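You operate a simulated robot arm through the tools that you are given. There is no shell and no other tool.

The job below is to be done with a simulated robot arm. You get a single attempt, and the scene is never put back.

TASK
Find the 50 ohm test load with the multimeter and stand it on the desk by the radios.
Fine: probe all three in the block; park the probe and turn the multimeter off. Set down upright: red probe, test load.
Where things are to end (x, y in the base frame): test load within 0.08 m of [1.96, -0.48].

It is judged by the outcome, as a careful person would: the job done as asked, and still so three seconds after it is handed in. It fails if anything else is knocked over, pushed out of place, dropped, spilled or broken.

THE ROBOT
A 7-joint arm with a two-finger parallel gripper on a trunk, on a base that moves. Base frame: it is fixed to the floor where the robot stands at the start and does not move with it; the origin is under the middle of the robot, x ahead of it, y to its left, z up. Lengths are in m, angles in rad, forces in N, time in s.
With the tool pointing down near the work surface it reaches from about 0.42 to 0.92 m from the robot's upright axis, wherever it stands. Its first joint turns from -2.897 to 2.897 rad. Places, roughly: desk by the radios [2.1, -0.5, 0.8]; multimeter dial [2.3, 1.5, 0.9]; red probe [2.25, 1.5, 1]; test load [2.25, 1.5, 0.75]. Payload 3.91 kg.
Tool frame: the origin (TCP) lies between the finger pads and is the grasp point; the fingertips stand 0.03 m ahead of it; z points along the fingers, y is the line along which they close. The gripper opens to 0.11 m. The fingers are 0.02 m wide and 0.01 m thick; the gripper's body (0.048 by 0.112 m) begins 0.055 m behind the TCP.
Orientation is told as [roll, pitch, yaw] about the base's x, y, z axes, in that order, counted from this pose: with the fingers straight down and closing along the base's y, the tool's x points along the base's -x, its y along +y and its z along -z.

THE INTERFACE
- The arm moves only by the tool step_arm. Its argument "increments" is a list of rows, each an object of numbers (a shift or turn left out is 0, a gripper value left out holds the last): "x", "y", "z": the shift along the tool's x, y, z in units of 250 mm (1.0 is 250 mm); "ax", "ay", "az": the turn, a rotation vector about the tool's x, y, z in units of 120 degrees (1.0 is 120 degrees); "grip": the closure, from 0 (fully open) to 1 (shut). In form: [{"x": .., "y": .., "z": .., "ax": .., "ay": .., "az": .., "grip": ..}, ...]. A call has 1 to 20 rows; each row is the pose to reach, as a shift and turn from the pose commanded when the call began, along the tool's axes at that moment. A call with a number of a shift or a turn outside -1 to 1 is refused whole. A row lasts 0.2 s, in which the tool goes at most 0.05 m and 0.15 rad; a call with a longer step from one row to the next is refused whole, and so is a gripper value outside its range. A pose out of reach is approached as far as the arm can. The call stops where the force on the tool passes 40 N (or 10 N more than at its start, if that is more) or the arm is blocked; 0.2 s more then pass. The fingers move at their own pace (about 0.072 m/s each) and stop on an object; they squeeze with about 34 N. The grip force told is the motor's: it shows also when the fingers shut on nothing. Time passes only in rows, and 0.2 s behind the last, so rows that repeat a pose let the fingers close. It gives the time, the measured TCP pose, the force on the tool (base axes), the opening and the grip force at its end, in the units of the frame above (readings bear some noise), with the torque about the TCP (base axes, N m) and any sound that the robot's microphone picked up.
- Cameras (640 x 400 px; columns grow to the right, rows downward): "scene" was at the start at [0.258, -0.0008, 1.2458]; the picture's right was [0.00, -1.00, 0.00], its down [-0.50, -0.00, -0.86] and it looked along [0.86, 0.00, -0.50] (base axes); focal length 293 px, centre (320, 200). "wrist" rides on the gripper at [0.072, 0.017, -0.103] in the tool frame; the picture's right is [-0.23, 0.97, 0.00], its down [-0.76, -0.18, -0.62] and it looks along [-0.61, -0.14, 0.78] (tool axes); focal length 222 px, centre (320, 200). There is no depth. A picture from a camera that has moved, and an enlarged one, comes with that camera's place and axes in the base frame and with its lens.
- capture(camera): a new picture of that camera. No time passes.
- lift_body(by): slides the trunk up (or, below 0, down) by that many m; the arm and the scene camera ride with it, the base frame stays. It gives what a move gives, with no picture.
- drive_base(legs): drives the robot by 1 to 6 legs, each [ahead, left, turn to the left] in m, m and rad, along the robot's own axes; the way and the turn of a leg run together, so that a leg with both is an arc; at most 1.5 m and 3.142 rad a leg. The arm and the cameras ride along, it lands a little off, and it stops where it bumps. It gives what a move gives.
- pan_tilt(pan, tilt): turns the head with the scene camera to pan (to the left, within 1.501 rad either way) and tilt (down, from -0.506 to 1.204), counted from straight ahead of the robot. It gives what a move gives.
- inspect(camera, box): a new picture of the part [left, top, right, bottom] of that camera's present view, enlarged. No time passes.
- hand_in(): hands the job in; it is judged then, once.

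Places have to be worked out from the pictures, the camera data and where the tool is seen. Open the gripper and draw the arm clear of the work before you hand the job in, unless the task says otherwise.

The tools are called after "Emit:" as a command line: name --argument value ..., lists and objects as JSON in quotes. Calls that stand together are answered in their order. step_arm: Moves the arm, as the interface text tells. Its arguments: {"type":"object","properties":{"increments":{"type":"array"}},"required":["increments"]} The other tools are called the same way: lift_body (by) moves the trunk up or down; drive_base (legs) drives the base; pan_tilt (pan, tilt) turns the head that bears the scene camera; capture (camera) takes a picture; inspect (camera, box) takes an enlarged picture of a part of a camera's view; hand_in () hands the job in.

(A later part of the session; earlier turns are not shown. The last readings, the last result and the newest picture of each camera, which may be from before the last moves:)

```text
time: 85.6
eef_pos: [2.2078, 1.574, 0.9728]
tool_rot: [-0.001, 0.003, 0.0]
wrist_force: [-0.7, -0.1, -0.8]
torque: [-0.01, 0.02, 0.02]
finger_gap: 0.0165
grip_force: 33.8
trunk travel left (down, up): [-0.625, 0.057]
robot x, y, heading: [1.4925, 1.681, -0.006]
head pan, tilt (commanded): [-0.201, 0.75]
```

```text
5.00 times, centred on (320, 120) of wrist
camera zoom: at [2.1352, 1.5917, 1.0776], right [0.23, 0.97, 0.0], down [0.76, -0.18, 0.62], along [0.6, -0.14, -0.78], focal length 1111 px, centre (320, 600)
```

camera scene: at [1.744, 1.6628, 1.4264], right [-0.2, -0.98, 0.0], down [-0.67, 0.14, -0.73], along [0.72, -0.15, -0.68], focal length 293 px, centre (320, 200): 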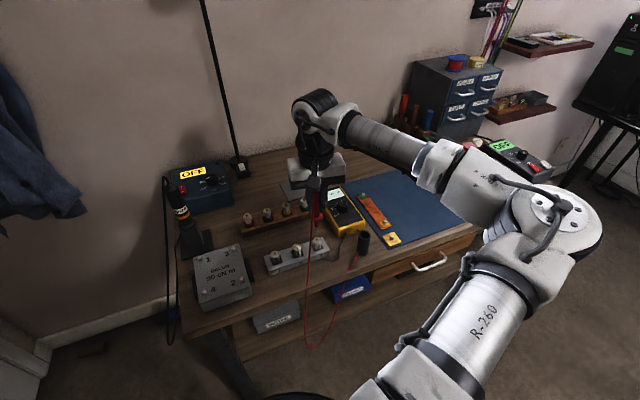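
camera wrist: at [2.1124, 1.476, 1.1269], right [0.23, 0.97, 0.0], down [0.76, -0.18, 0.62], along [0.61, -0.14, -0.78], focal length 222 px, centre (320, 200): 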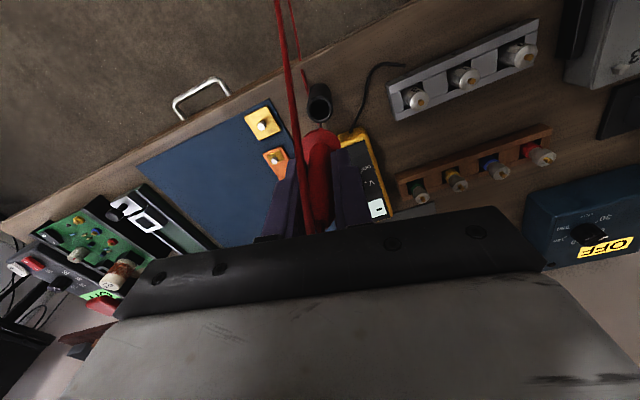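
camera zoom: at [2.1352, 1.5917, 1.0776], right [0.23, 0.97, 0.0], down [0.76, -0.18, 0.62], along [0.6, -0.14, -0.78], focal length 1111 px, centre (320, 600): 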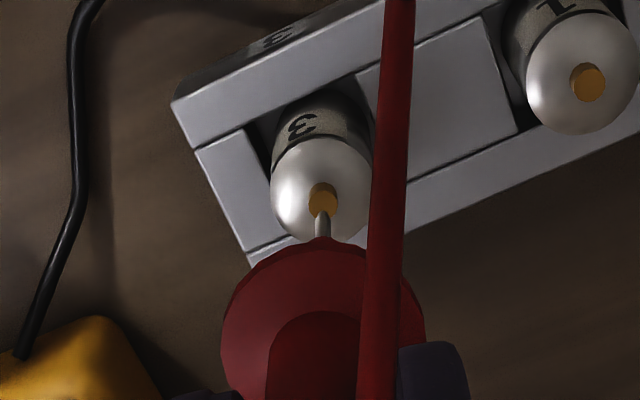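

Tip is just above the pin, aligned within ~1 mm in both views. I lower 4 mm gently and read force and display.

Emit:
step_arm --increments '[{"z": 0.005}, {"z": 0.01}, {"z": 0.014}, {"z": 0.016}]'

Emit:
inspect --camera "scene" --box '[295, 175, 375, 260]'

```text
time: 86.6
eef_pos: [2.2075, 1.5738, 0.9695]
tool_rot: [0.001, 0.001, 0.001]
wrist_force: [0.4, -0.2, 0.0]
torque: [-0.01, 0.01, -0.04]
finger_gap: 0.017
grip_force: 33.9
trunk travel left (down, up): [-0.625, 0.057]
robot x, y, heading: [1.4943, 1.6842, -0.005]
head pan, tilt (commanded): [-0.201, 0.75]
```

```text
4.71 times, centred on (335, 218) of scene
camera zoom: at [1.744, 1.6628, 1.4264], right [-0.2, -0.98, 0.0], down [-0.67, 0.14, -0.73], along [0.72, -0.15, -0.68], focal length 1379 px, centre (249, 118)
```

zoom: 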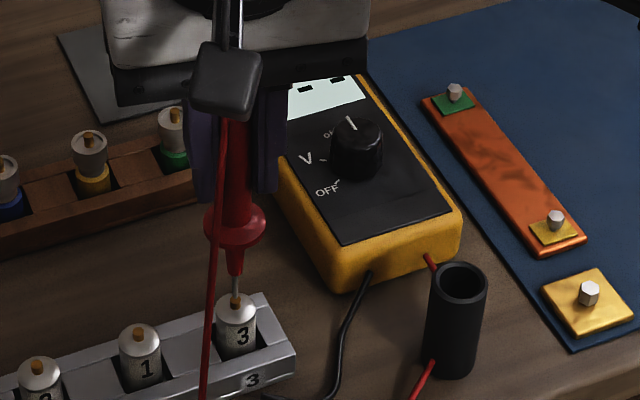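

No contact yet, and the palm hides part of the display. I pan the head right so the camera shifts and sees under/right of the palm.

Emit:
pan_tilt --pan -0.75 --tilt 0.7

Emit:
capture --camera "scene"

```text
time: 87.6
eef_pos: [2.207, 1.5747, 0.9699]
tool_rot: [0.0, 0.001, -0.001]
wrist_force: [0.0, -0.1, -1.2]
torque: [-0.01, 0.02, 0.01]
finger_gap: 0.017
grip_force: 34.0
trunk travel left (down, up): [-0.625, 0.057]
robot x, y, heading: [1.4985, 1.6819, -0.009]
head pan, tilt (commanded): [-0.75, 0.7]
```

```text
taken
camera scene: at [1.7248, 1.6216, 1.4306], right [-0.69, -0.73, 0.0], down [-0.47, 0.44, -0.76], along [0.56, -0.52, -0.64], focal length 293 px, centre (320, 200)
```

scene: 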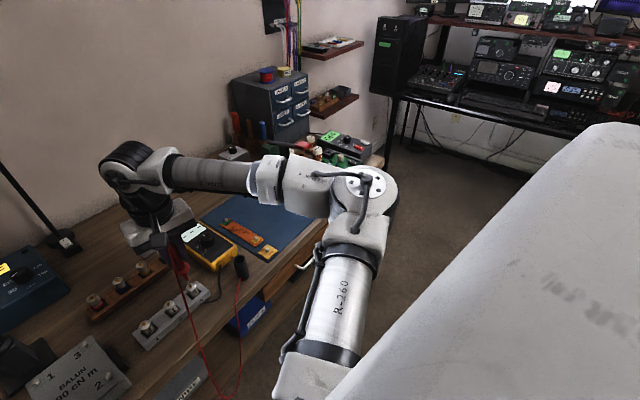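

Emit:
inspect --camera "scene" --box '[140, 200, 260, 350]'

Emit:
inspect --camera "scene" --box '[165, 215, 240, 265]'

```text
2.67 times, centred on (200, 275) of scene
camera zoom: at [1.7248, 1.6216, 1.4306], right [-0.69, -0.73, 0.0], down [-0.47, 0.44, -0.76], along [0.56, -0.52, -0.64], focal length 781 px, centre (640, 0)
```

zoom: 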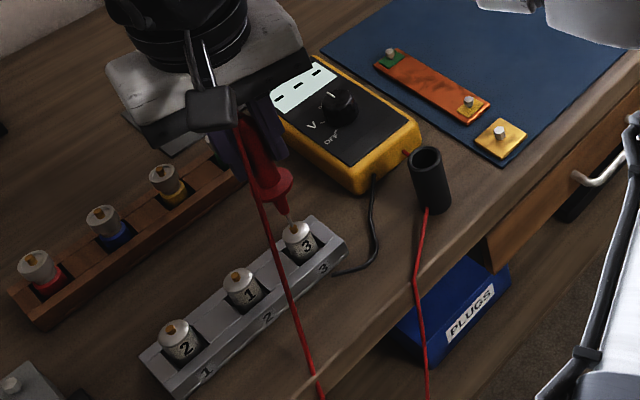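

```text
8.00 times, centred on (202, 240) of scene
camera zoom: at [1.7248, 1.6216, 1.4306], right [-0.69, -0.73, 0.0], down [-0.47, 0.44, -0.76], along [0.56, -0.52, -0.64], focal length 2344 px, centre (1260, -120)
```

zoom: 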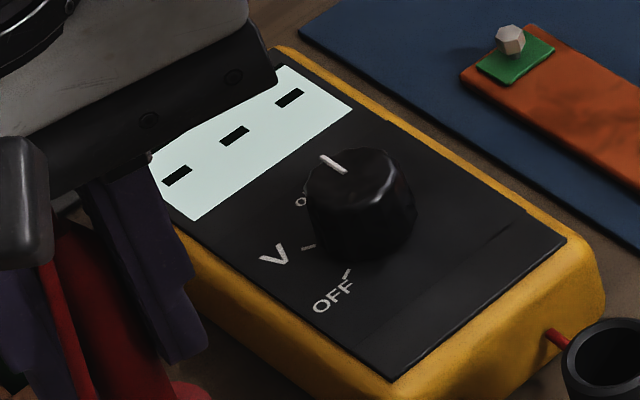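

The display is visible now. I zoom on the tip and pin, and continue lowering 2 mm.

Emit:
step_arm --increments '[{"z": 0.004}, {"z": 0.008}, {"z": 0.008}]'

Emit:
inspect --camera "scene" --box '[165, 215, 240, 265]'

Emit:
inspect --camera "scene" --box '[170, 265, 210, 305]'

Emit:
inspect --camera "wrist" --box '[290, 80, 350, 160]'

```text
time: 88.4
eef_pos: [2.2084, 1.574, 0.9678]
tool_rot: [0.0, 0.001, 0.001]
wrist_force: [-0.7, 0.4, 6.4]
torque: [0.06, 0.04, 0.03]
finger_gap: 0.0169
grip_force: 34.3
trunk travel left (down, up): [-0.625, 0.057]
robot x, y, heading: [1.4931, 1.6822, -0.003]
head pan, tilt (commanded): [-0.75, 0.7]
```

```text
8.00 times, centred on (202, 240) of scene
camera zoom: at [1.7241, 1.6216, 1.4309], right [-0.69, -0.73, 0.0], down [-0.47, 0.44, -0.77], along [0.56, -0.52, -0.64], focal length 2344 px, centre (1260, -120)
```

zoom: 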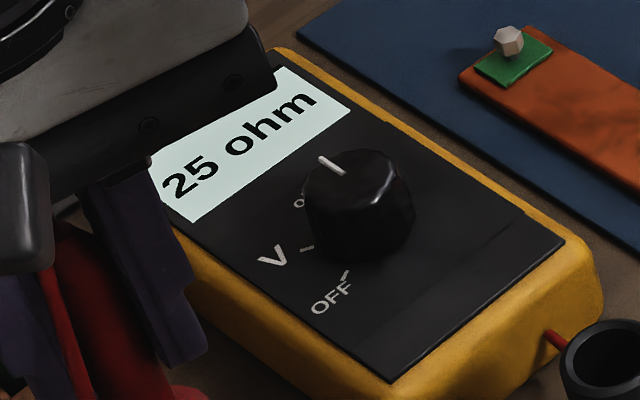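

```text
10.00 times, centred on (190, 285) of scene
camera zoom: at [1.7241, 1.6216, 1.4309], right [-0.69, -0.73, 0.0], down [-0.47, 0.44, -0.77], along [0.56, -0.52, -0.64], focal length 2930 px, centre (1620, -650)
```

zoom: 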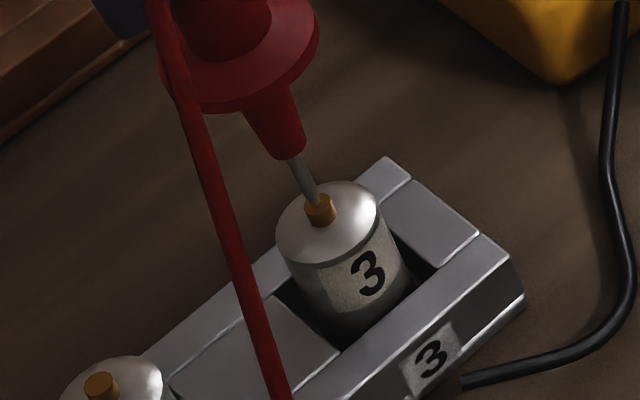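

```text
5.00 times, centred on (320, 120) of wrist
camera zoom: at [2.1349, 1.5917, 1.0728], right [0.23, 0.97, 0.0], down [0.76, -0.18, 0.62], along [0.61, -0.14, -0.78], focal length 1111 px, centre (320, 600)
```

zoom: 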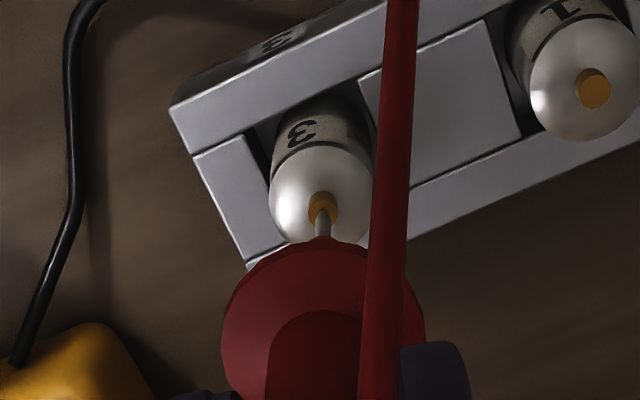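

Slot 3 (load "3") reads 25 ohm. I lift 3 cm and shift to slot 2's pin, offset (−0.011, +0.053).

Emit:
step_arm --increments '[{"z": -0.04}, {"z": -0.1}, {"z": -0.12}, {"x": 0.022, "y": 0.106, "z": -0.12}, {"x": 0.044, "y": 0.212, "z": -0.12}, {"x": 0.044, "y": 0.212, "z": -0.08}, {"x": 0.044, "y": 0.212, "z": -0.04}, {"x": 0.044, "y": 0.212, "z": -0.03}, {"x": 0.044, "y": 0.212, "z": -0.03}]'

Emit:
inspect --camera "wrist" --box '[290, 80, 350, 160]'

Emit:
inspect --camera "scene" --box '[130, 250, 210, 330]'

```text
time: 90.4
eef_pos: [2.1985, 1.6263, 0.9752]
tool_rot: [0.0, 0.003, 0.0]
wrist_force: [-0.5, -0.2, 0.3]
torque: [0.0, 0.01, -0.03]
finger_gap: 0.0167
grip_force: 33.7
trunk travel left (down, up): [-0.625, 0.057]
robot x, y, heading: [1.4952, 1.6813, -0.005]
head pan, tilt (commanded): [-0.75, 0.7]
```

```text
5.00 times, centred on (320, 120) of wrist
camera zoom: at [2.1237, 1.6439, 1.0795], right [0.23, 0.97, 0.0], down [0.76, -0.18, 0.62], along [0.6, -0.14, -0.78], focal length 1111 px, centre (320, 600)
```

zoom: 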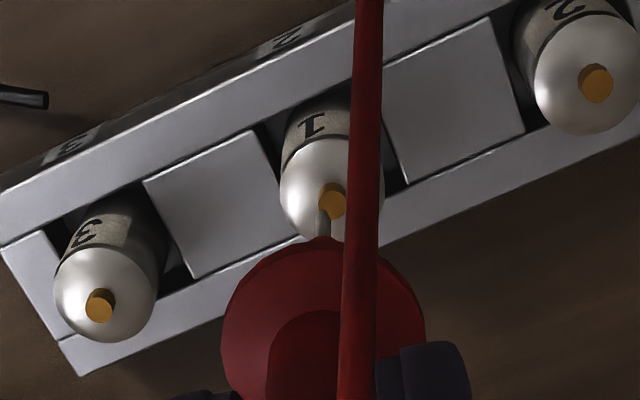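

```text
5.00 times, centred on (170, 290) of scene
camera zoom: at [1.7247, 1.6215, 1.4306], right [-0.69, -0.73, 0.0], down [-0.47, 0.44, -0.76], along [0.56, -0.52, -0.64], focal length 1465 px, centre (1070, -250)
```

zoom: 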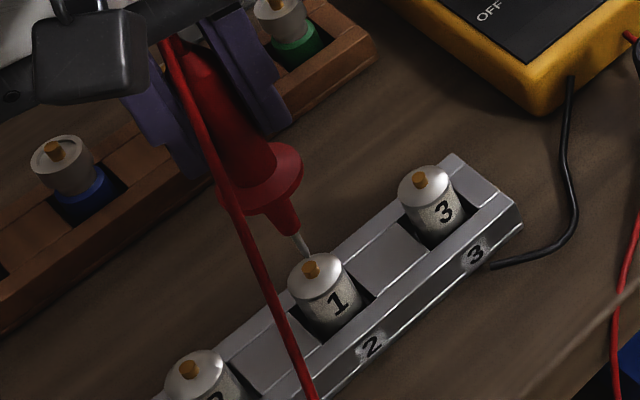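

Tip needs ~2 mm more in +y. I correct that and lower onto slot 2's pin gently.

Emit:
step_arm --increments '[{"y": 0.009}, {"y": 0.009, "z": 0.01}, {"y": 0.009, "z": 0.018}, {"y": 0.009, "z": 0.026}, {"y": 0.009, "z": 0.03}, {"y": 0.009, "z": 0.03}]'

Emit:
inspect --camera "scene" --box '[165, 215, 240, 265]'

Emit:
inspect --camera "wrist" --box '[290, 80, 350, 160]'

```text
time: 91.8
eef_pos: [2.1967, 1.6296, 0.9682]
tool_rot: [0.001, 0.0, 0.0]
wrist_force: [-0.3, 0.1, 6.1]
torque: [-0.06, 0.01, 0.01]
finger_gap: 0.0167
grip_force: 33.8
trunk travel left (down, up): [-0.625, 0.057]
robot x, y, heading: [1.4993, 1.6791, -0.005]
head pan, tilt (commanded): [-0.75, 0.7]
```

```text
8.00 times, centred on (202, 240) of scene
camera zoom: at [1.7241, 1.6215, 1.4309], right [-0.69, -0.73, 0.0], down [-0.47, 0.44, -0.77], along [0.56, -0.52, -0.64], focal length 2344 px, centre (1260, -120)
```

zoom: 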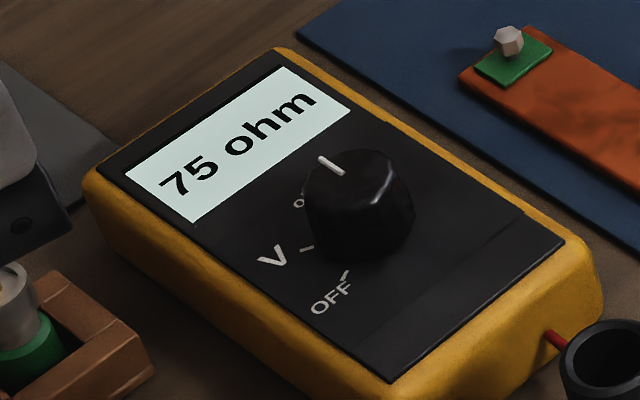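

```text
5.00 times, centred on (320, 120) of wrist
camera zoom: at [2.124, 1.6463, 1.0728], right [0.23, 0.97, 0.0], down [0.76, -0.18, 0.62], along [0.61, -0.14, -0.78], focal length 1111 px, centre (320, 600)
```

zoom: 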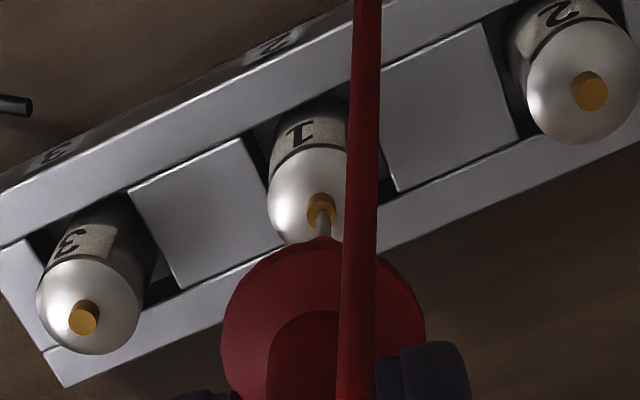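

Slot 2 (load "1") reads 75 ohm. I lift and go to slot 1 (load "2").

Emit:
step_arm --increments '[{"z": -0.04}, {"z": -0.1}, {"z": -0.12}, {"x": 0.021, "y": 0.11, "z": -0.12}, {"x": 0.042, "y": 0.218, "z": -0.12}, {"x": 0.042, "y": 0.218, "z": -0.08}, {"x": 0.042, "y": 0.218, "z": -0.04}, {"x": 0.042, "y": 0.218, "z": -0.03}, {"x": 0.042, "y": 0.218, "z": -0.03}]'

Emit:
inspect --camera "wrist" --box '[290, 80, 350, 160]'

```text
time: 93.8
eef_pos: [2.1861, 1.6838, 0.9749]
tool_rot: [0.0, 0.002, 0.0]
wrist_force: [-0.5, 0.4, -1.0]
torque: [-0.02, 0.01, -0.01]
finger_gap: 0.0166
grip_force: 33.9
trunk travel left (down, up): [-0.625, 0.057]
robot x, y, heading: [1.4951, 1.6811, -0.001]
head pan, tilt (commanded): [-0.75, 0.7]
```

```text
5.00 times, centred on (320, 120) of wrist
camera zoom: at [2.1134, 1.7009, 1.08], right [0.23, 0.97, 0.0], down [0.76, -0.18, 0.62], along [0.61, -0.14, -0.78], focal length 1111 px, centre (320, 600)
```

zoom: 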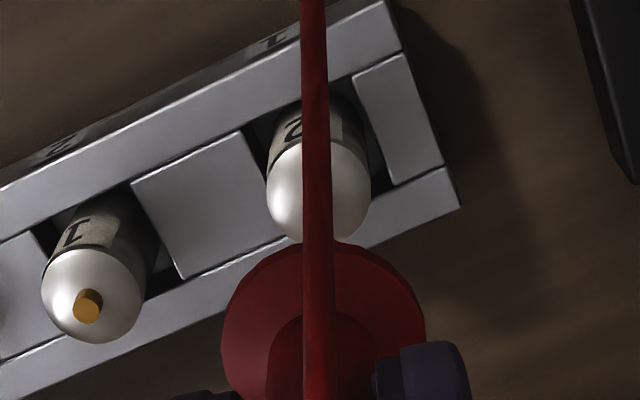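

The dome is centred as in the prior cases. I lower onto slot 1's pin.

Emit:
step_arm --increments '[{"z": 0.01}, {"z": 0.018}, {"z": 0.026}, {"z": 0.03}, {"z": 0.03}]'

Emit:
inspect --camera "scene" --box '[165, 215, 240, 265]'

Emit:
inspect --camera "scene" --box '[110, 250, 210, 350]'

```text
time: 95.0
eef_pos: [2.1858, 1.6831, 0.9689]
tool_rot: [0.001, 0.0, 0.001]
wrist_force: [0.9, -0.2, 6.5]
torque: [0.06, -0.12, -0.03]
finger_gap: 0.0171
grip_force: 34.4
trunk travel left (down, up): [-0.625, 0.057]
robot x, y, heading: [1.4922, 1.6809, -0.003]
head pan, tilt (commanded): [-0.75, 0.7]
```

```text
8.00 times, centred on (202, 240) of scene
camera zoom: at [1.7241, 1.6215, 1.4309], right [-0.69, -0.73, 0.0], down [-0.47, 0.44, -0.77], along [0.56, -0.52, -0.64], focal length 2344 px, centre (1260, -120)
```

zoom: 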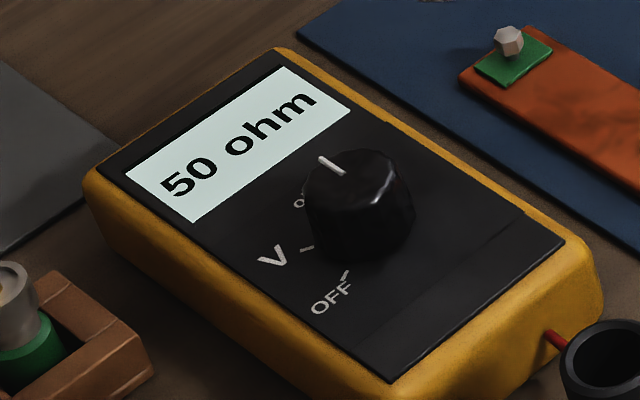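

```text
4.00 times, centred on (160, 300) of scene
camera zoom: at [1.7241, 1.6215, 1.4309], right [-0.69, -0.73, 0.0], down [-0.47, 0.44, -0.77], along [0.56, -0.52, -0.64], focal length 1172 px, centre (960, -200)
```

zoom: 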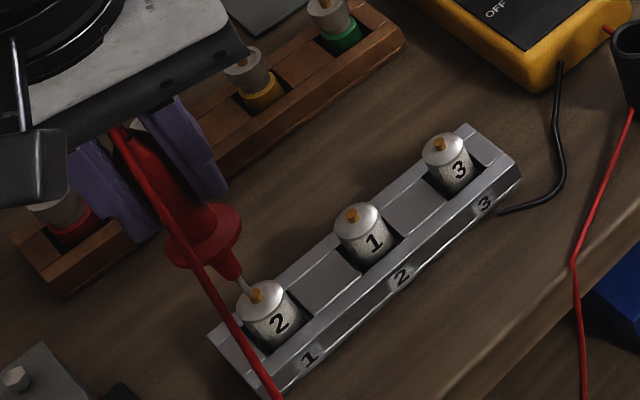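

Slot 1 (load "2") reads 50 ohm — that's the one. I lift the probe and carry it back above its holder at about [2.1855, 1.457].

Emit:
step_arm --increments '[{"z": -0.08}, {"z": -0.18}, {"z": -0.25}, {"y": -0.16, "z": -0.25}, {"y": -0.32, "z": -0.25}, {"y": -0.48, "z": -0.25}, {"y": -0.64, "z": -0.25}, {"y": -0.8, "z": -0.25}, {"y": -0.904, "z": -0.25}, {"y": -0.904, "z": -0.25}]'

Emit:
pan_tilt --pan -0.2 --tilt 0.75

Emit:
inspect --camera "scene" --box '[325, 180, 395, 260]'

Emit:
inspect --camera "wrist" --box '[280, 70, 360, 170]'

```text
time: 97.2
eef_pos: [2.1857, 1.4574, 1.0296]
tool_rot: [-0.001, 0.002, 0.0]
wrist_force: [-0.3, -0.6, 0.0]
torque: [0.0, 0.0, -0.02]
finger_gap: 0.017
grip_force: 33.8
trunk travel left (down, up): [-0.625, 0.057]
robot x, y, heading: [1.4957, 1.6832, -0.007]
head pan, tilt (commanded): [-0.75, 0.7]
```

```text
time: 98.1
eef_pos: [2.1866, 1.4575, 1.0301]
tool_rot: [0.0, 0.002, -0.001]
wrist_force: [0.5, 0.5, -0.3]
torque: [0.0, 0.01, -0.02]
finger_gap: 0.0169
grip_force: 33.9
trunk travel left (down, up): [-0.625, 0.057]
robot x, y, heading: [1.4988, 1.6791, -0.005]
head pan, tilt (commanded): [-0.201, 0.75]
```

```text
5.00 times, centred on (360, 220) of scene
camera zoom: at [1.744, 1.6627, 1.4264], right [-0.21, -0.98, 0.0], down [-0.67, 0.14, -0.73], along [0.72, -0.15, -0.68], focal length 1465 px, centre (120, 100)
```

zoom: 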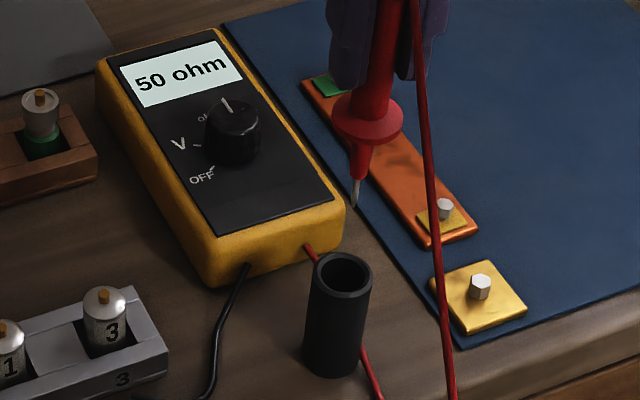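

```text
4.00 times, centred on (320, 120) of wrist
camera zoom: at [2.113, 1.4749, 1.134], right [0.23, 0.97, 0.0], down [0.76, -0.18, 0.62], along [0.61, -0.14, -0.78], focal length 888 px, centre (320, 520)
```

zoom: 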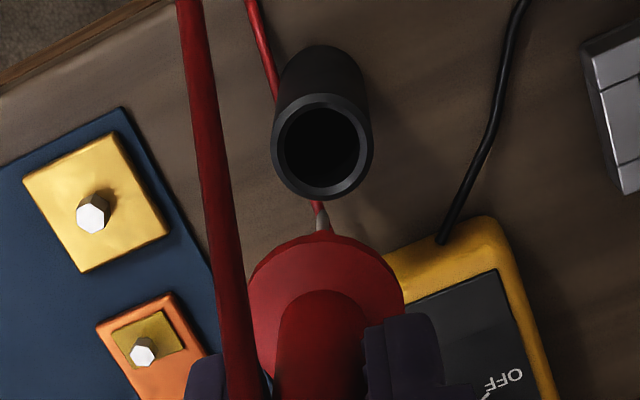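

The display holds the last reading (50 ohm). Tip is lined up with the holder within ~2 mm; I lower the probe into the holder to near its original height.

Emit:
step_arm --increments '[{"x": 0.006, "z": 0.06}, {"x": 0.006, "z": 0.12}, {"x": 0.006, "z": 0.18}, {"x": 0.006, "z": 0.24}, {"x": 0.006, "z": 0.3}, {"x": 0.006, "z": 0.36}, {"x": 0.006, "z": 0.4}, {"x": 0.006, "z": 0.42}, {"x": 0.006, "z": 0.425}]'

Emit:
inspect --camera "scene" --box '[325, 180, 395, 260]'

Emit:
inspect --camera "wrist" --box '[280, 70, 360, 170]'

```text
time: 100.1
eef_pos: [2.1863, 1.4576, 0.9265]
tool_rot: [0.0, 0.001, 0.0]
wrist_force: [1.8, 0.4, 3.9]
torque: [0.01, -0.05, 0.02]
finger_gap: 0.0168
grip_force: 33.4
trunk travel left (down, up): [-0.625, 0.057]
robot x, y, heading: [1.4916, 1.6802, -0.002]
head pan, tilt (commanded): [-0.201, 0.75]
```

```text
5.00 times, centred on (360, 220) of scene
camera zoom: at [1.7437, 1.663, 1.4266], right [-0.2, -0.98, 0.0], down [-0.67, 0.14, -0.73], along [0.72, -0.15, -0.68], focal length 1465 px, centre (120, 100)
```

zoom: 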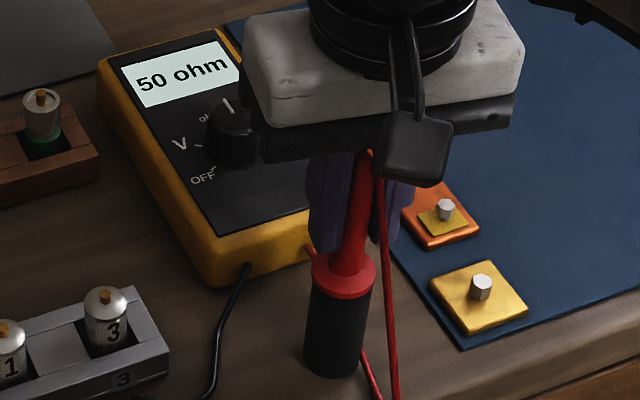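

```text
4.00 times, centred on (320, 120) of wrist
camera zoom: at [2.1117, 1.4757, 1.0294], right [0.23, 0.97, 0.0], down [0.76, -0.18, 0.62], along [0.61, -0.14, -0.78], focal length 888 px, centre (320, 520)
```

zoom: 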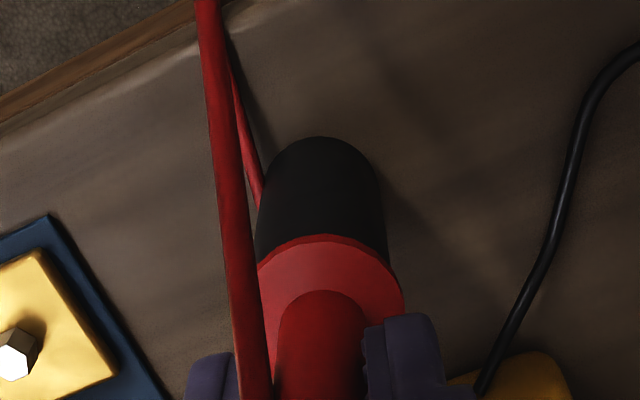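

A light 4 N contact at z≈0.9265: I zoom in to see whether the collar is fully seated on the holder.

Emit:
inspect --camera "scene" --box '[372, 220, 412, 260]'

Emit:
inspect --camera "scene" --box '[350, 205, 390, 260]'

```text
10.00 times, centred on (392, 240) of scene
camera zoom: at [1.7437, 1.663, 1.4266], right [-0.2, -0.98, 0.0], down [-0.67, 0.14, -0.73], along [0.72, -0.15, -0.68], focal length 2930 px, centre (-400, -200)
```

zoom: 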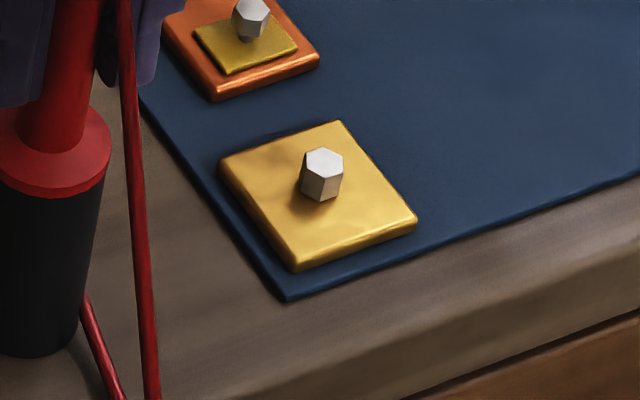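

```text
7.27 times, centred on (370, 232) of scene
camera zoom: at [1.7437, 1.663, 1.4266], right [-0.2, -0.98, 0.0], down [-0.67, 0.14, -0.73], along [0.72, -0.15, -0.68], focal length 2130 px, centre (-44, -36)
```

zoom: 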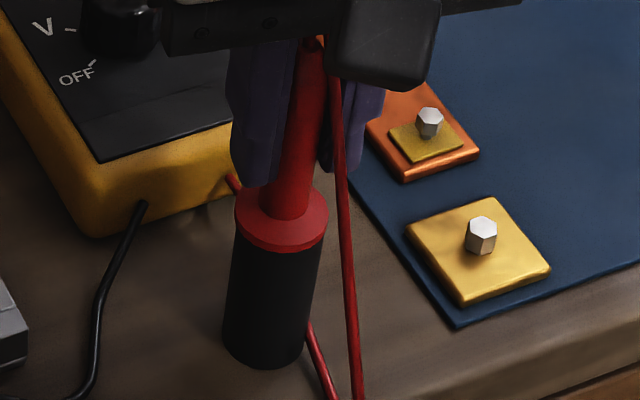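

It looks seated. I press 1.5 mm further to confirm by force.

Emit:
step_arm --increments '[{"z": 0.003}, {"z": 0.006}, {"z": 0.006}]'

```text
time: 100.9
eef_pos: [2.1837, 1.4587, 0.9252]
tool_rot: [-0.001, -0.001, -0.001]
wrist_force: [2.2, 0.5, 19.8]
torque: [0.12, -0.07, 0.01]
finger_gap: 0.017
grip_force: 34.0
trunk travel left (down, up): [-0.625, 0.057]
robot x, y, heading: [1.4946, 1.684, -0.007]
head pan, tilt (commanded): [-0.201, 0.75]
```

Firmly seated (20 N). I ease off and open the gripper.

Emit:
step_arm --increments '[{"z": -0.005}, {"z": -0.005}, {"z": -0.005, "grip": 0.8}, {"z": -0.005, "grip": 0.7}, {"z": -0.005, "grip": 0.55}, {"z": -0.005, "grip": 0.45}, {"z": -0.005, "grip": 0.45}]'

Emit:
inspect --camera "scene" --box '[325, 180, 395, 260]'

Emit:
inspect --camera "wrist" --box '[230, 80, 422, 220]'

```text
time: 102.5
eef_pos: [2.1855, 1.4582, 0.9245]
tool_rot: [0.0, 0.002, 0.0]
wrist_force: [-0.4, -0.2, -0.2]
torque: [-0.01, -0.01, -0.03]
finger_gap: 0.0605
grip_force: 0.0
trunk travel left (down, up): [-0.625, 0.057]
robot x, y, heading: [1.4965, 1.6782, -0.006]
head pan, tilt (commanded): [-0.201, 0.75]
```

```text
5.00 times, centred on (360, 220) of scene
camera zoom: at [1.744, 1.6628, 1.4264], right [-0.2, -0.98, 0.0], down [-0.67, 0.14, -0.73], along [0.72, -0.15, -0.68], focal length 1465 px, centre (120, 100)
```

zoom: 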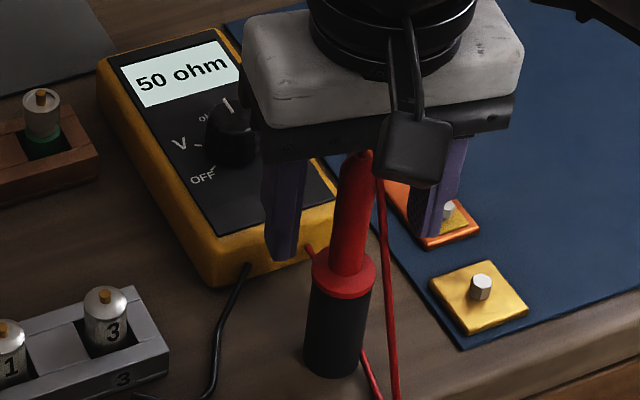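

```text
2.86 times, centred on (326, 150) of wrist
camera zoom: at [2.1123, 1.4754, 1.0283], right [0.23, 0.97, 0.0], down [0.76, -0.18, 0.62], along [0.61, -0.14, -0.78], focal length 635 px, centre (303, 343)
```

zoom: 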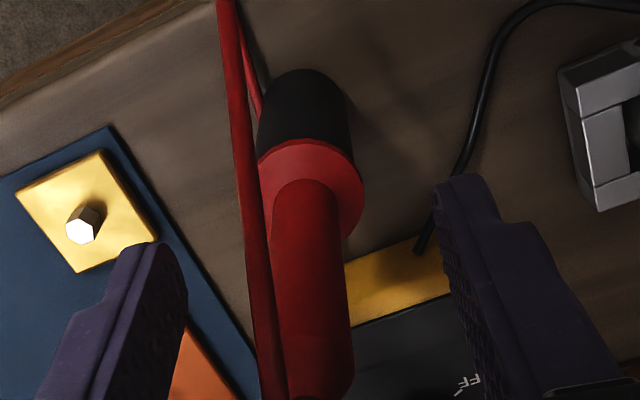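

The probe stands upright in its holder as before. I lift clear, move above the dial, and turn the tool clockwise to yaw≈−2.0 ready to rotate the dial back.

Emit:
step_arm --increments '[{"z": -0.12}, {"z": -0.26}, {"z": -0.4}, {"z": -0.5}, {"x": -0.16, "y": 0.03, "z": -0.5}, {"x": -0.32, "y": 0.06, "z": -0.5}, {"x": -0.494, "y": 0.092, "z": -0.5}, {"x": -0.494, "y": 0.092, "z": -0.5}]'

Emit:
step_arm --increments '[{"az": 0.07}, {"az": 0.14}, {"az": 0.21}, {"az": 0.28}, {"az": 0.35}, {"az": 0.42}, {"az": 0.49}, {"az": 0.56}, {"az": 0.63}, {"az": 0.7}, {"az": 0.77}, {"az": 0.84}, {"az": 0.91}, {"az": 0.965}, {"az": 0.965}]'

Emit:
inspect --camera "wrist" --box '[270, 50, 370, 130]'

```text
time: 104.3
eef_pos: [2.3085, 1.4816, 1.0488]
tool_rot: [0.002, 0.002, 0.001]
wrist_force: [-0.4, 0.6, 0.1]
torque: [0.01, 0.01, 0.03]
finger_gap: 0.0606
grip_force: 0.0
trunk travel left (down, up): [-0.625, 0.057]
robot x, y, heading: [1.4948, 1.6832, -0.006]
head pan, tilt (commanded): [-0.201, 0.75]
```

```text
time: 107.5
eef_pos: [2.3092, 1.4796, 1.0495]
tool_rot: [-0.003, -0.002, -2.022]
wrist_force: [0.1, 0.9, -0.1]
torque: [-0.01, -0.01, -0.04]
finger_gap: 0.0603
grip_force: 0.0
trunk travel left (down, up): [-0.625, 0.057]
robot x, y, heading: [1.493, 1.6803, -0.007]
head pan, tilt (commanded): [-0.201, 0.75]
```

```text
5.00 times, centred on (320, 90) of wrist
camera zoom: at [2.3546, 1.5387, 1.1532], right [0.78, -0.63, 0.0], down [-0.49, -0.61, 0.62], along [-0.39, -0.48, -0.78], focal length 1111 px, centre (320, 750)
```

zoom: 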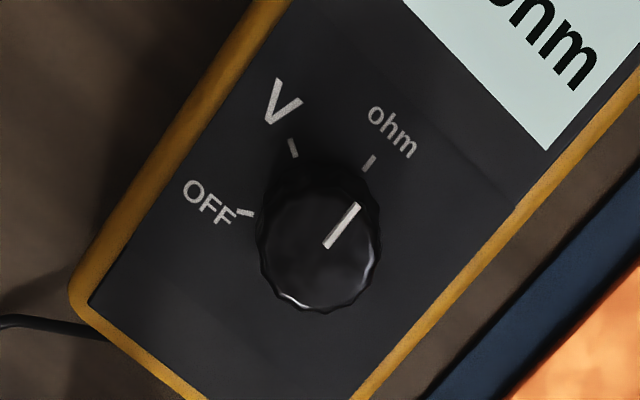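

Dial is centred under the tool. I descend onto it and grip.

Emit:
step_arm --increments '[{"z": 0.16}, {"z": 0.32}, {"z": 0.48}, {"z": 0.6}, {"z": 0.66}, {"z": 0.682}, {"z": 0.682}]'

Emit:
inspect --camera "wrist" --box '[230, 80, 422, 220]'

```text
time: 109.1
eef_pos: [2.3094, 1.4803, 0.8772]
tool_rot: [-0.002, -0.002, -2.021]
wrist_force: [0.0, -0.1, -0.1]
torque: [-0.01, 0.04, -0.02]
finger_gap: 0.0608
grip_force: 0.1
trunk travel left (down, up): [-0.625, 0.057]
robot x, y, heading: [1.4936, 1.6845, -0.006]
head pan, tilt (commanded): [-0.201, 0.75]
```

```text
2.86 times, centred on (326, 150) of wrist
camera zoom: at [2.356, 1.5388, 0.9816], right [0.78, -0.63, 0.0], down [-0.49, -0.61, 0.62], along [-0.39, -0.48, -0.78], focal length 635 px, centre (303, 343)
```

zoom: 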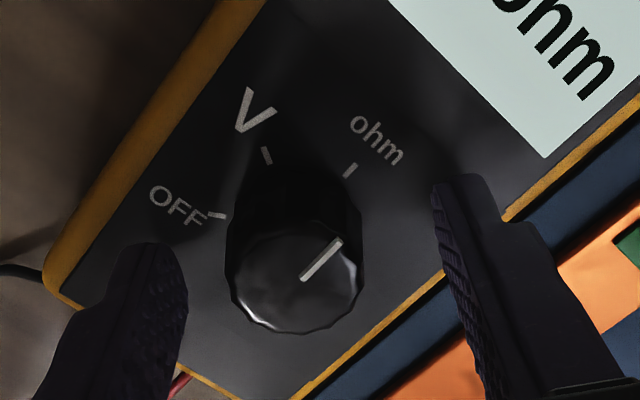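

Knob centred to ~1 mm. I grip and turn counter-clockwise ~62° (to V), then relax.

Emit:
step_arm --increments '[{"y": -0.004, "grip": 0.6}, {"y": -0.004, "grip": 0.75}, {"y": -0.004, "grip": 0.9}, {"y": -0.004, "grip": 1.0}, {"y": -0.004, "grip": 1.0}, {"y": -0.004, "az": -0.06}, {"y": -0.004, "az": -0.12}, {"y": -0.004, "az": -0.18}, {"y": -0.004, "az": -0.24}, {"y": -0.004, "az": -0.3}, {"y": -0.004, "az": -0.36}, {"y": -0.004, "az": -0.42}, {"y": -0.004, "az": -0.48}, {"y": -0.004, "az": -0.51}, {"y": -0.004, "az": -0.51, "grip": 0.6}, {"y": -0.004, "az": -0.51, "grip": 0.5}, {"y": -0.004, "az": -0.51, "grip": 0.5}]'

Emit:
inspect --camera "wrist" --box '[230, 80, 422, 220]'

Emit:
inspect --camera "scene" --box '[310, 140, 400, 230]'

```text
time: 112.7
eef_pos: [2.3077, 1.4801, 0.8776]
tool_rot: [0.001, 0.001, -0.953]
wrist_force: [0.1, -0.5, 0.1]
torque: [0.0, 0.02, -0.02]
finger_gap: 0.0548
grip_force: 0.0
trunk travel left (down, up): [-0.625, 0.057]
robot x, y, heading: [1.4942, 1.6822, -0.005]
head pan, tilt (commanded): [-0.201, 0.75]
```

```text
2.86 times, centred on (326, 150) of wrist
camera zoom: at [2.2789, 1.5498, 0.9822], right [0.93, 0.38, 0.0], down [0.3, -0.72, 0.62], along [0.23, -0.58, -0.78], focal length 635 px, centre (303, 343)
```

zoom: 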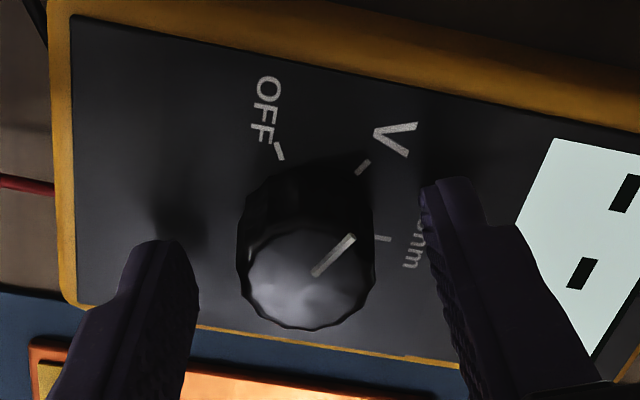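

```text
4.44 times, centred on (355, 185) of scene
camera zoom: at [1.744, 1.6628, 1.4264], right [-0.2, -0.98, 0.0], down [-0.67, 0.14, -0.73], along [0.72, -0.15, -0.68], focal length 1302 px, centre (164, 267)
```

zoom: 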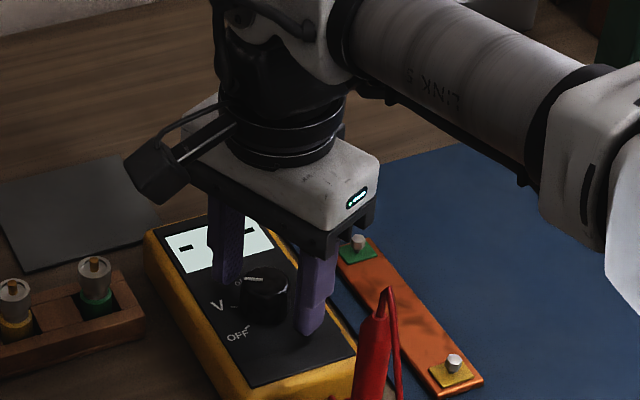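

Now at V ("---"). I regrip and turn another ~63° counter-clockwise to OFF.

Emit:
step_arm --increments '[{"grip": 0.7}, {"grip": 0.85}, {"grip": 1.0}, {"grip": 1.0}, {"az": -0.06}, {"az": -0.12}, {"az": -0.18}, {"az": -0.24}, {"az": -0.3}, {"az": -0.36}, {"az": -0.42}, {"az": -0.48}, {"az": -0.525}, {"az": -0.525}, {"az": -0.525, "grip": 0.6}, {"az": -0.525, "grip": 0.5}, {"az": -0.525, "grip": 0.45}]'

Emit:
inspect --camera "wrist" --box '[230, 80, 422, 220]'

Emit:
inspect --camera "scene" --box '[310, 140, 400, 230]'

```text
time: 116.3
eef_pos: [2.3078, 1.4798, 0.8773]
tool_rot: [0.0, 0.003, 0.146]
wrist_force: [0.4, -0.2, 0.3]
torque: [-0.04, 0.02, -0.01]
finger_gap: 0.0604
grip_force: 0.0
trunk travel left (down, up): [-0.625, 0.057]
robot x, y, heading: [1.4954, 1.6786, -0.005]
head pan, tilt (commanded): [-0.201, 0.75]
```

```text
2.86 times, centred on (326, 150) of wrist
camera zoom: at [2.2333, 1.4877, 0.9826], right [0.08, 1.0, 0.0], down [0.78, -0.06, 0.62], along [0.62, -0.05, -0.78], focal length 635 px, centre (303, 343)
```

zoom: 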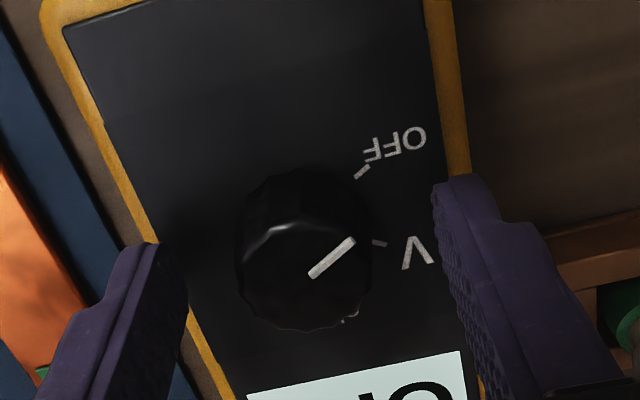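

```text
4.44 times, centred on (355, 185) of scene
camera zoom: at [1.744, 1.6628, 1.4264], right [-0.2, -0.98, 0.0], down [-0.67, 0.14, -0.73], along [0.72, -0.15, -0.68], focal length 1302 px, centre (164, 267)
```

zoom: 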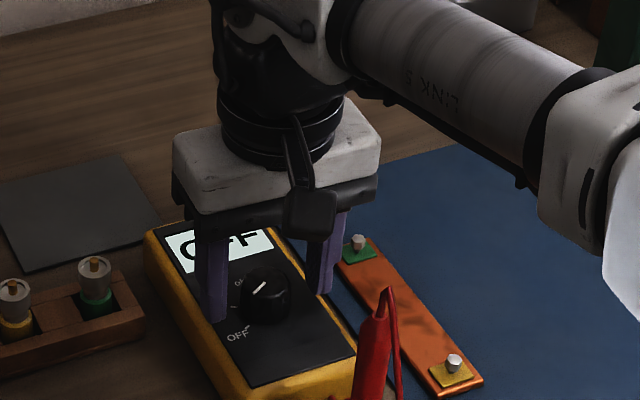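

Display reads OFF again. I lift away from the dial and move above slot 1's load at [2.189, 1.683], at z≈1.03.

Emit:
step_arm --increments '[{"z": -0.14}, {"z": -0.3}, {"z": -0.46}, {"z": -0.61}, {"x": 0.06, "y": 0.15, "z": -0.61}, {"x": 0.12, "y": 0.3, "z": -0.61}, {"x": 0.18, "y": 0.45, "z": -0.61}, {"x": 0.24, "y": 0.6, "z": -0.61}, {"x": 0.3, "y": 0.75, "z": -0.61}, {"x": 0.353, "y": 0.873, "z": -0.61}, {"x": 0.353, "y": 0.873, "z": -0.61}]'

Emit:
capture --camera "scene"

Emit:
inspect --camera "scene" --box '[310, 160, 400, 260]'

```text
time: 118.7
eef_pos: [2.1885, 1.6835, 1.0317]
tool_rot: [0.0, 0.0, 0.143]
wrist_force: [0.6, -0.7, 0.2]
torque: [-0.03, -0.01, 0.03]
finger_gap: 0.0605
grip_force: 0.0
trunk travel left (down, up): [-0.625, 0.057]
robot x, y, heading: [1.4938, 1.6886, -0.005]
head pan, tilt (commanded): [-0.201, 0.75]
```

```text
taken
camera scene: at [1.744, 1.6627, 1.4264], right [-0.2, -0.98, 0.0], down [-0.67, 0.14, -0.73], along [0.72, -0.15, -0.68], focal length 293 px, centre (320, 200)
```

scene: 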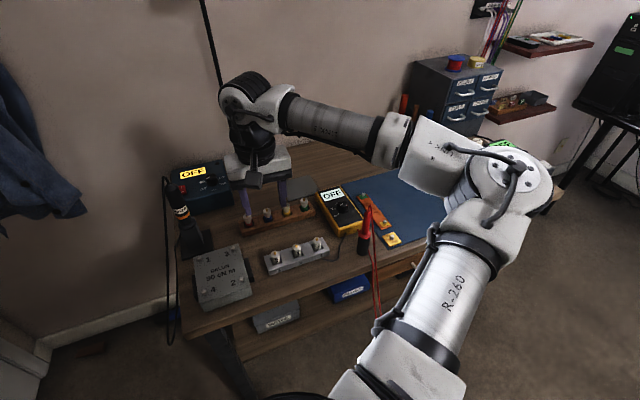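

```text
4.00 times, centred on (355, 210) of scene
camera zoom: at [1.744, 1.6627, 1.4264], right [-0.2, -0.98, 0.0], down [-0.67, 0.14, -0.73], along [0.72, -0.15, -0.68], focal length 1172 px, centre (180, 160)
```

zoom: 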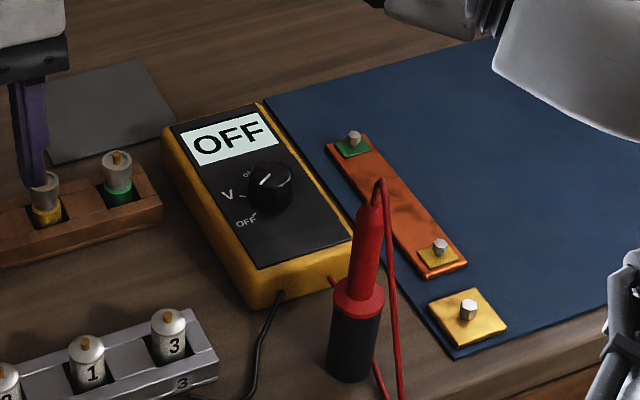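

Meter is OFF and the probe parked upright. I rotate the tool to yaw≈−1.376 so the fingers close across the block at slot 1.

Emit:
step_arm --increments '[{"az": 0.07}, {"az": 0.14}, {"az": 0.21}, {"az": 0.28}, {"az": 0.35}, {"az": 0.42}, {"az": 0.49}, {"az": 0.56}, {"az": 0.63}, {"az": 0.7}, {"az": 0.7254}, {"az": 0.7254}]'

Emit:
capture --camera "wrist"

Emit:
inspect --camera "wrist" --box '[270, 70, 370, 150]'

```text
time: 121.3
eef_pos: [2.1879, 1.6841, 1.0307]
tool_rot: [-0.001, 0.001, -1.374]
wrist_force: [0.1, -0.7, -0.7]
torque: [0.0, -0.05, -0.04]
finger_gap: 0.0606
grip_force: 0.0
trunk travel left (down, up): [-0.625, 0.057]
robot x, y, heading: [1.4959, 1.6855, -0.007]
head pan, tilt (commanded): [-0.201, 0.75]
```

```text
taken
camera wrist: at [2.1909, 1.7586, 1.135], right [1.0, -0.03, 0.0], down [-0.02, -0.78, 0.62], along [-0.02, -0.62, -0.78], focal length 222 px, centre (320, 200)
```

wrist: 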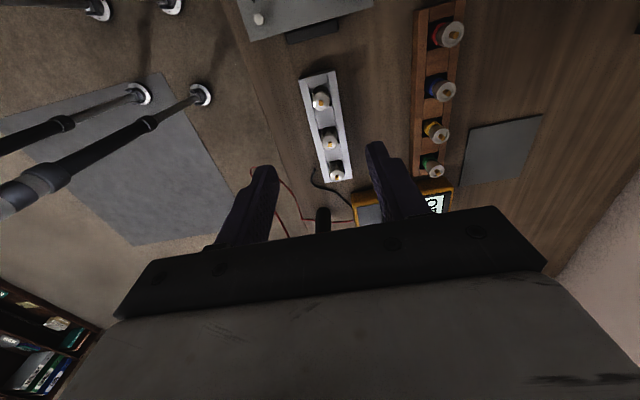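

```text
5.00 times, centred on (320, 110) of wrist
camera zoom: at [2.1909, 1.7586, 1.135], right [1.0, -0.03, 0.0], down [-0.02, -0.78, 0.62], along [-0.02, -0.62, -0.78], focal length 1111 px, centre (320, 650)
```

zoom: 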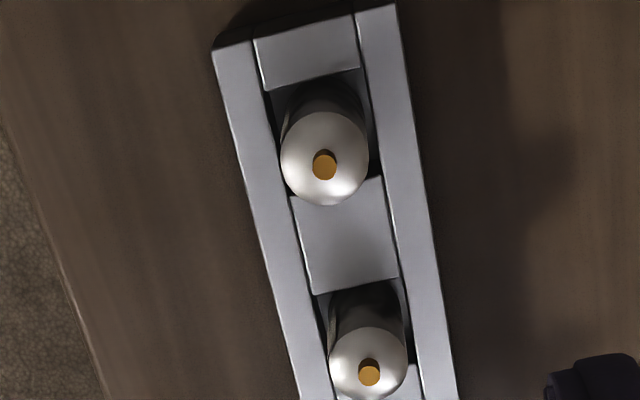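

Aligned within 1 mm of the pin. I descend to z≈0.885 and check finger clearance to the block.

Emit:
step_arm --increments '[{"z": 0.16}, {"z": 0.32}, {"z": 0.46}, {"z": 0.56}, {"z": 0.583}, {"z": 0.583}]'

Emit:
inspect --camera "scene" --box '[240, 180, 340, 280]'

Emit:
inspect --camera "wrist" --box '[230, 80, 422, 220]'

```text
time: 122.7
eef_pos: [2.1896, 1.6842, 0.8863]
tool_rot: [-0.001, -0.001, -1.374]
wrist_force: [0.0, 0.4, -0.4]
torque: [-0.01, 0.03, 0.02]
finger_gap: 0.0605
grip_force: 0.0
trunk travel left (down, up): [-0.625, 0.057]
robot x, y, heading: [1.4967, 1.6837, -0.006]
head pan, tilt (commanded): [-0.201, 0.75]
```

```text
4.00 times, centred on (290, 230) of scene
camera zoom: at [1.744, 1.6628, 1.4264], right [-0.2, -0.98, 0.0], down [-0.67, 0.14, -0.73], along [0.72, -0.15, -0.68], focal length 1172 px, centre (440, 80)
```

zoom: 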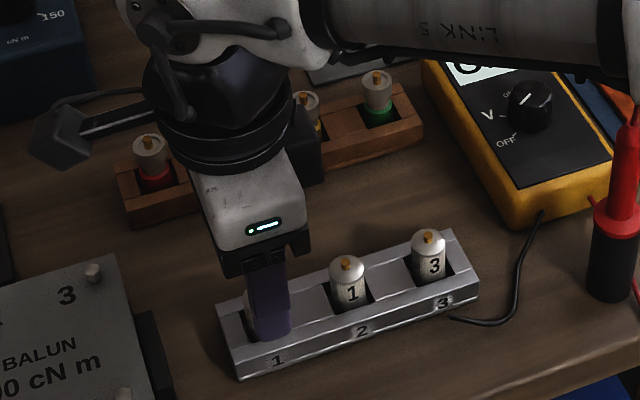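

```text
2.86 times, centred on (326, 150) of wrist
camera zoom: at [2.1909, 1.7585, 0.9902], right [1.0, -0.03, 0.0], down [-0.02, -0.78, 0.62], along [-0.02, -0.62, -0.78], focal length 635 px, centre (303, 343)
```

zoom: 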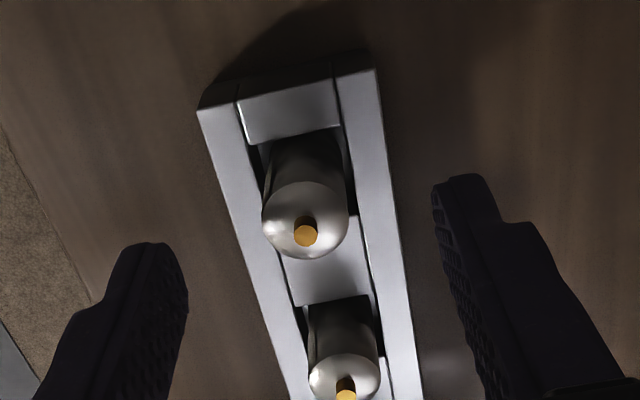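

Fingers straddle the block with the load centred. I descend to z≈0.855 (tips ~6 mm above the rails) and close on the load.

Emit:
step_arm --increments '[{"x": -0.005, "z": 0.06}, {"x": -0.005, "z": 0.11}, {"x": -0.005, "z": 0.125}, {"x": -0.005, "z": 0.125, "grip": 0.55}, {"x": -0.005, "z": 0.125, "grip": 0.65}, {"x": -0.005, "z": 0.125, "grip": 0.75}, {"x": -0.005, "z": 0.125, "grip": 0.9}, {"x": -0.005, "z": 0.125, "grip": 1.0}, {"x": -0.005, "z": 0.125, "grip": 1.0}]'

Emit:
inspect --camera "scene" --box '[240, 180, 340, 280]'

Emit:
inspect --camera "wrist" --box '[230, 80, 422, 220]'

```text
time: 124.7
eef_pos: [2.188, 1.6819, 0.8542]
tool_rot: [0.0, 0.001, -1.373]
wrist_force: [-0.4, -0.3, 1.3]
torque: [-0.03, 0.02, 0.03]
finger_gap: 0.0204
grip_force: 34.4
trunk travel left (down, up): [-0.625, 0.057]
robot x, y, heading: [1.4937, 1.6808, -0.007]
head pan, tilt (commanded): [-0.201, 0.75]
```

```text
4.00 times, centred on (290, 230) of scene
camera zoom: at [1.7439, 1.6628, 1.4264], right [-0.2, -0.98, 0.0], down [-0.67, 0.14, -0.73], along [0.72, -0.15, -0.68], focal length 1172 px, centre (440, 80)
```

zoom: 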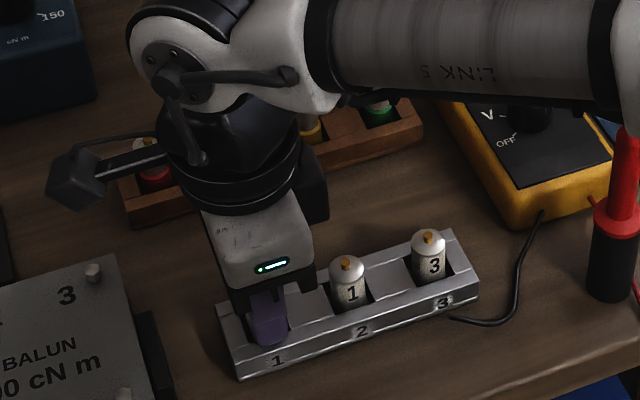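

```text
2.86 times, centred on (326, 150) of wrist
camera zoom: at [2.191, 1.7572, 0.9586], right [1.0, -0.03, 0.0], down [-0.02, -0.78, 0.62], along [-0.02, -0.62, -0.78], focal length 635 px, centre (303, 343)
```

zoom: 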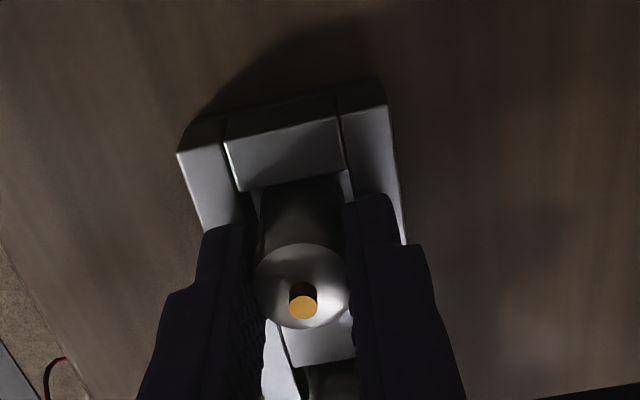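

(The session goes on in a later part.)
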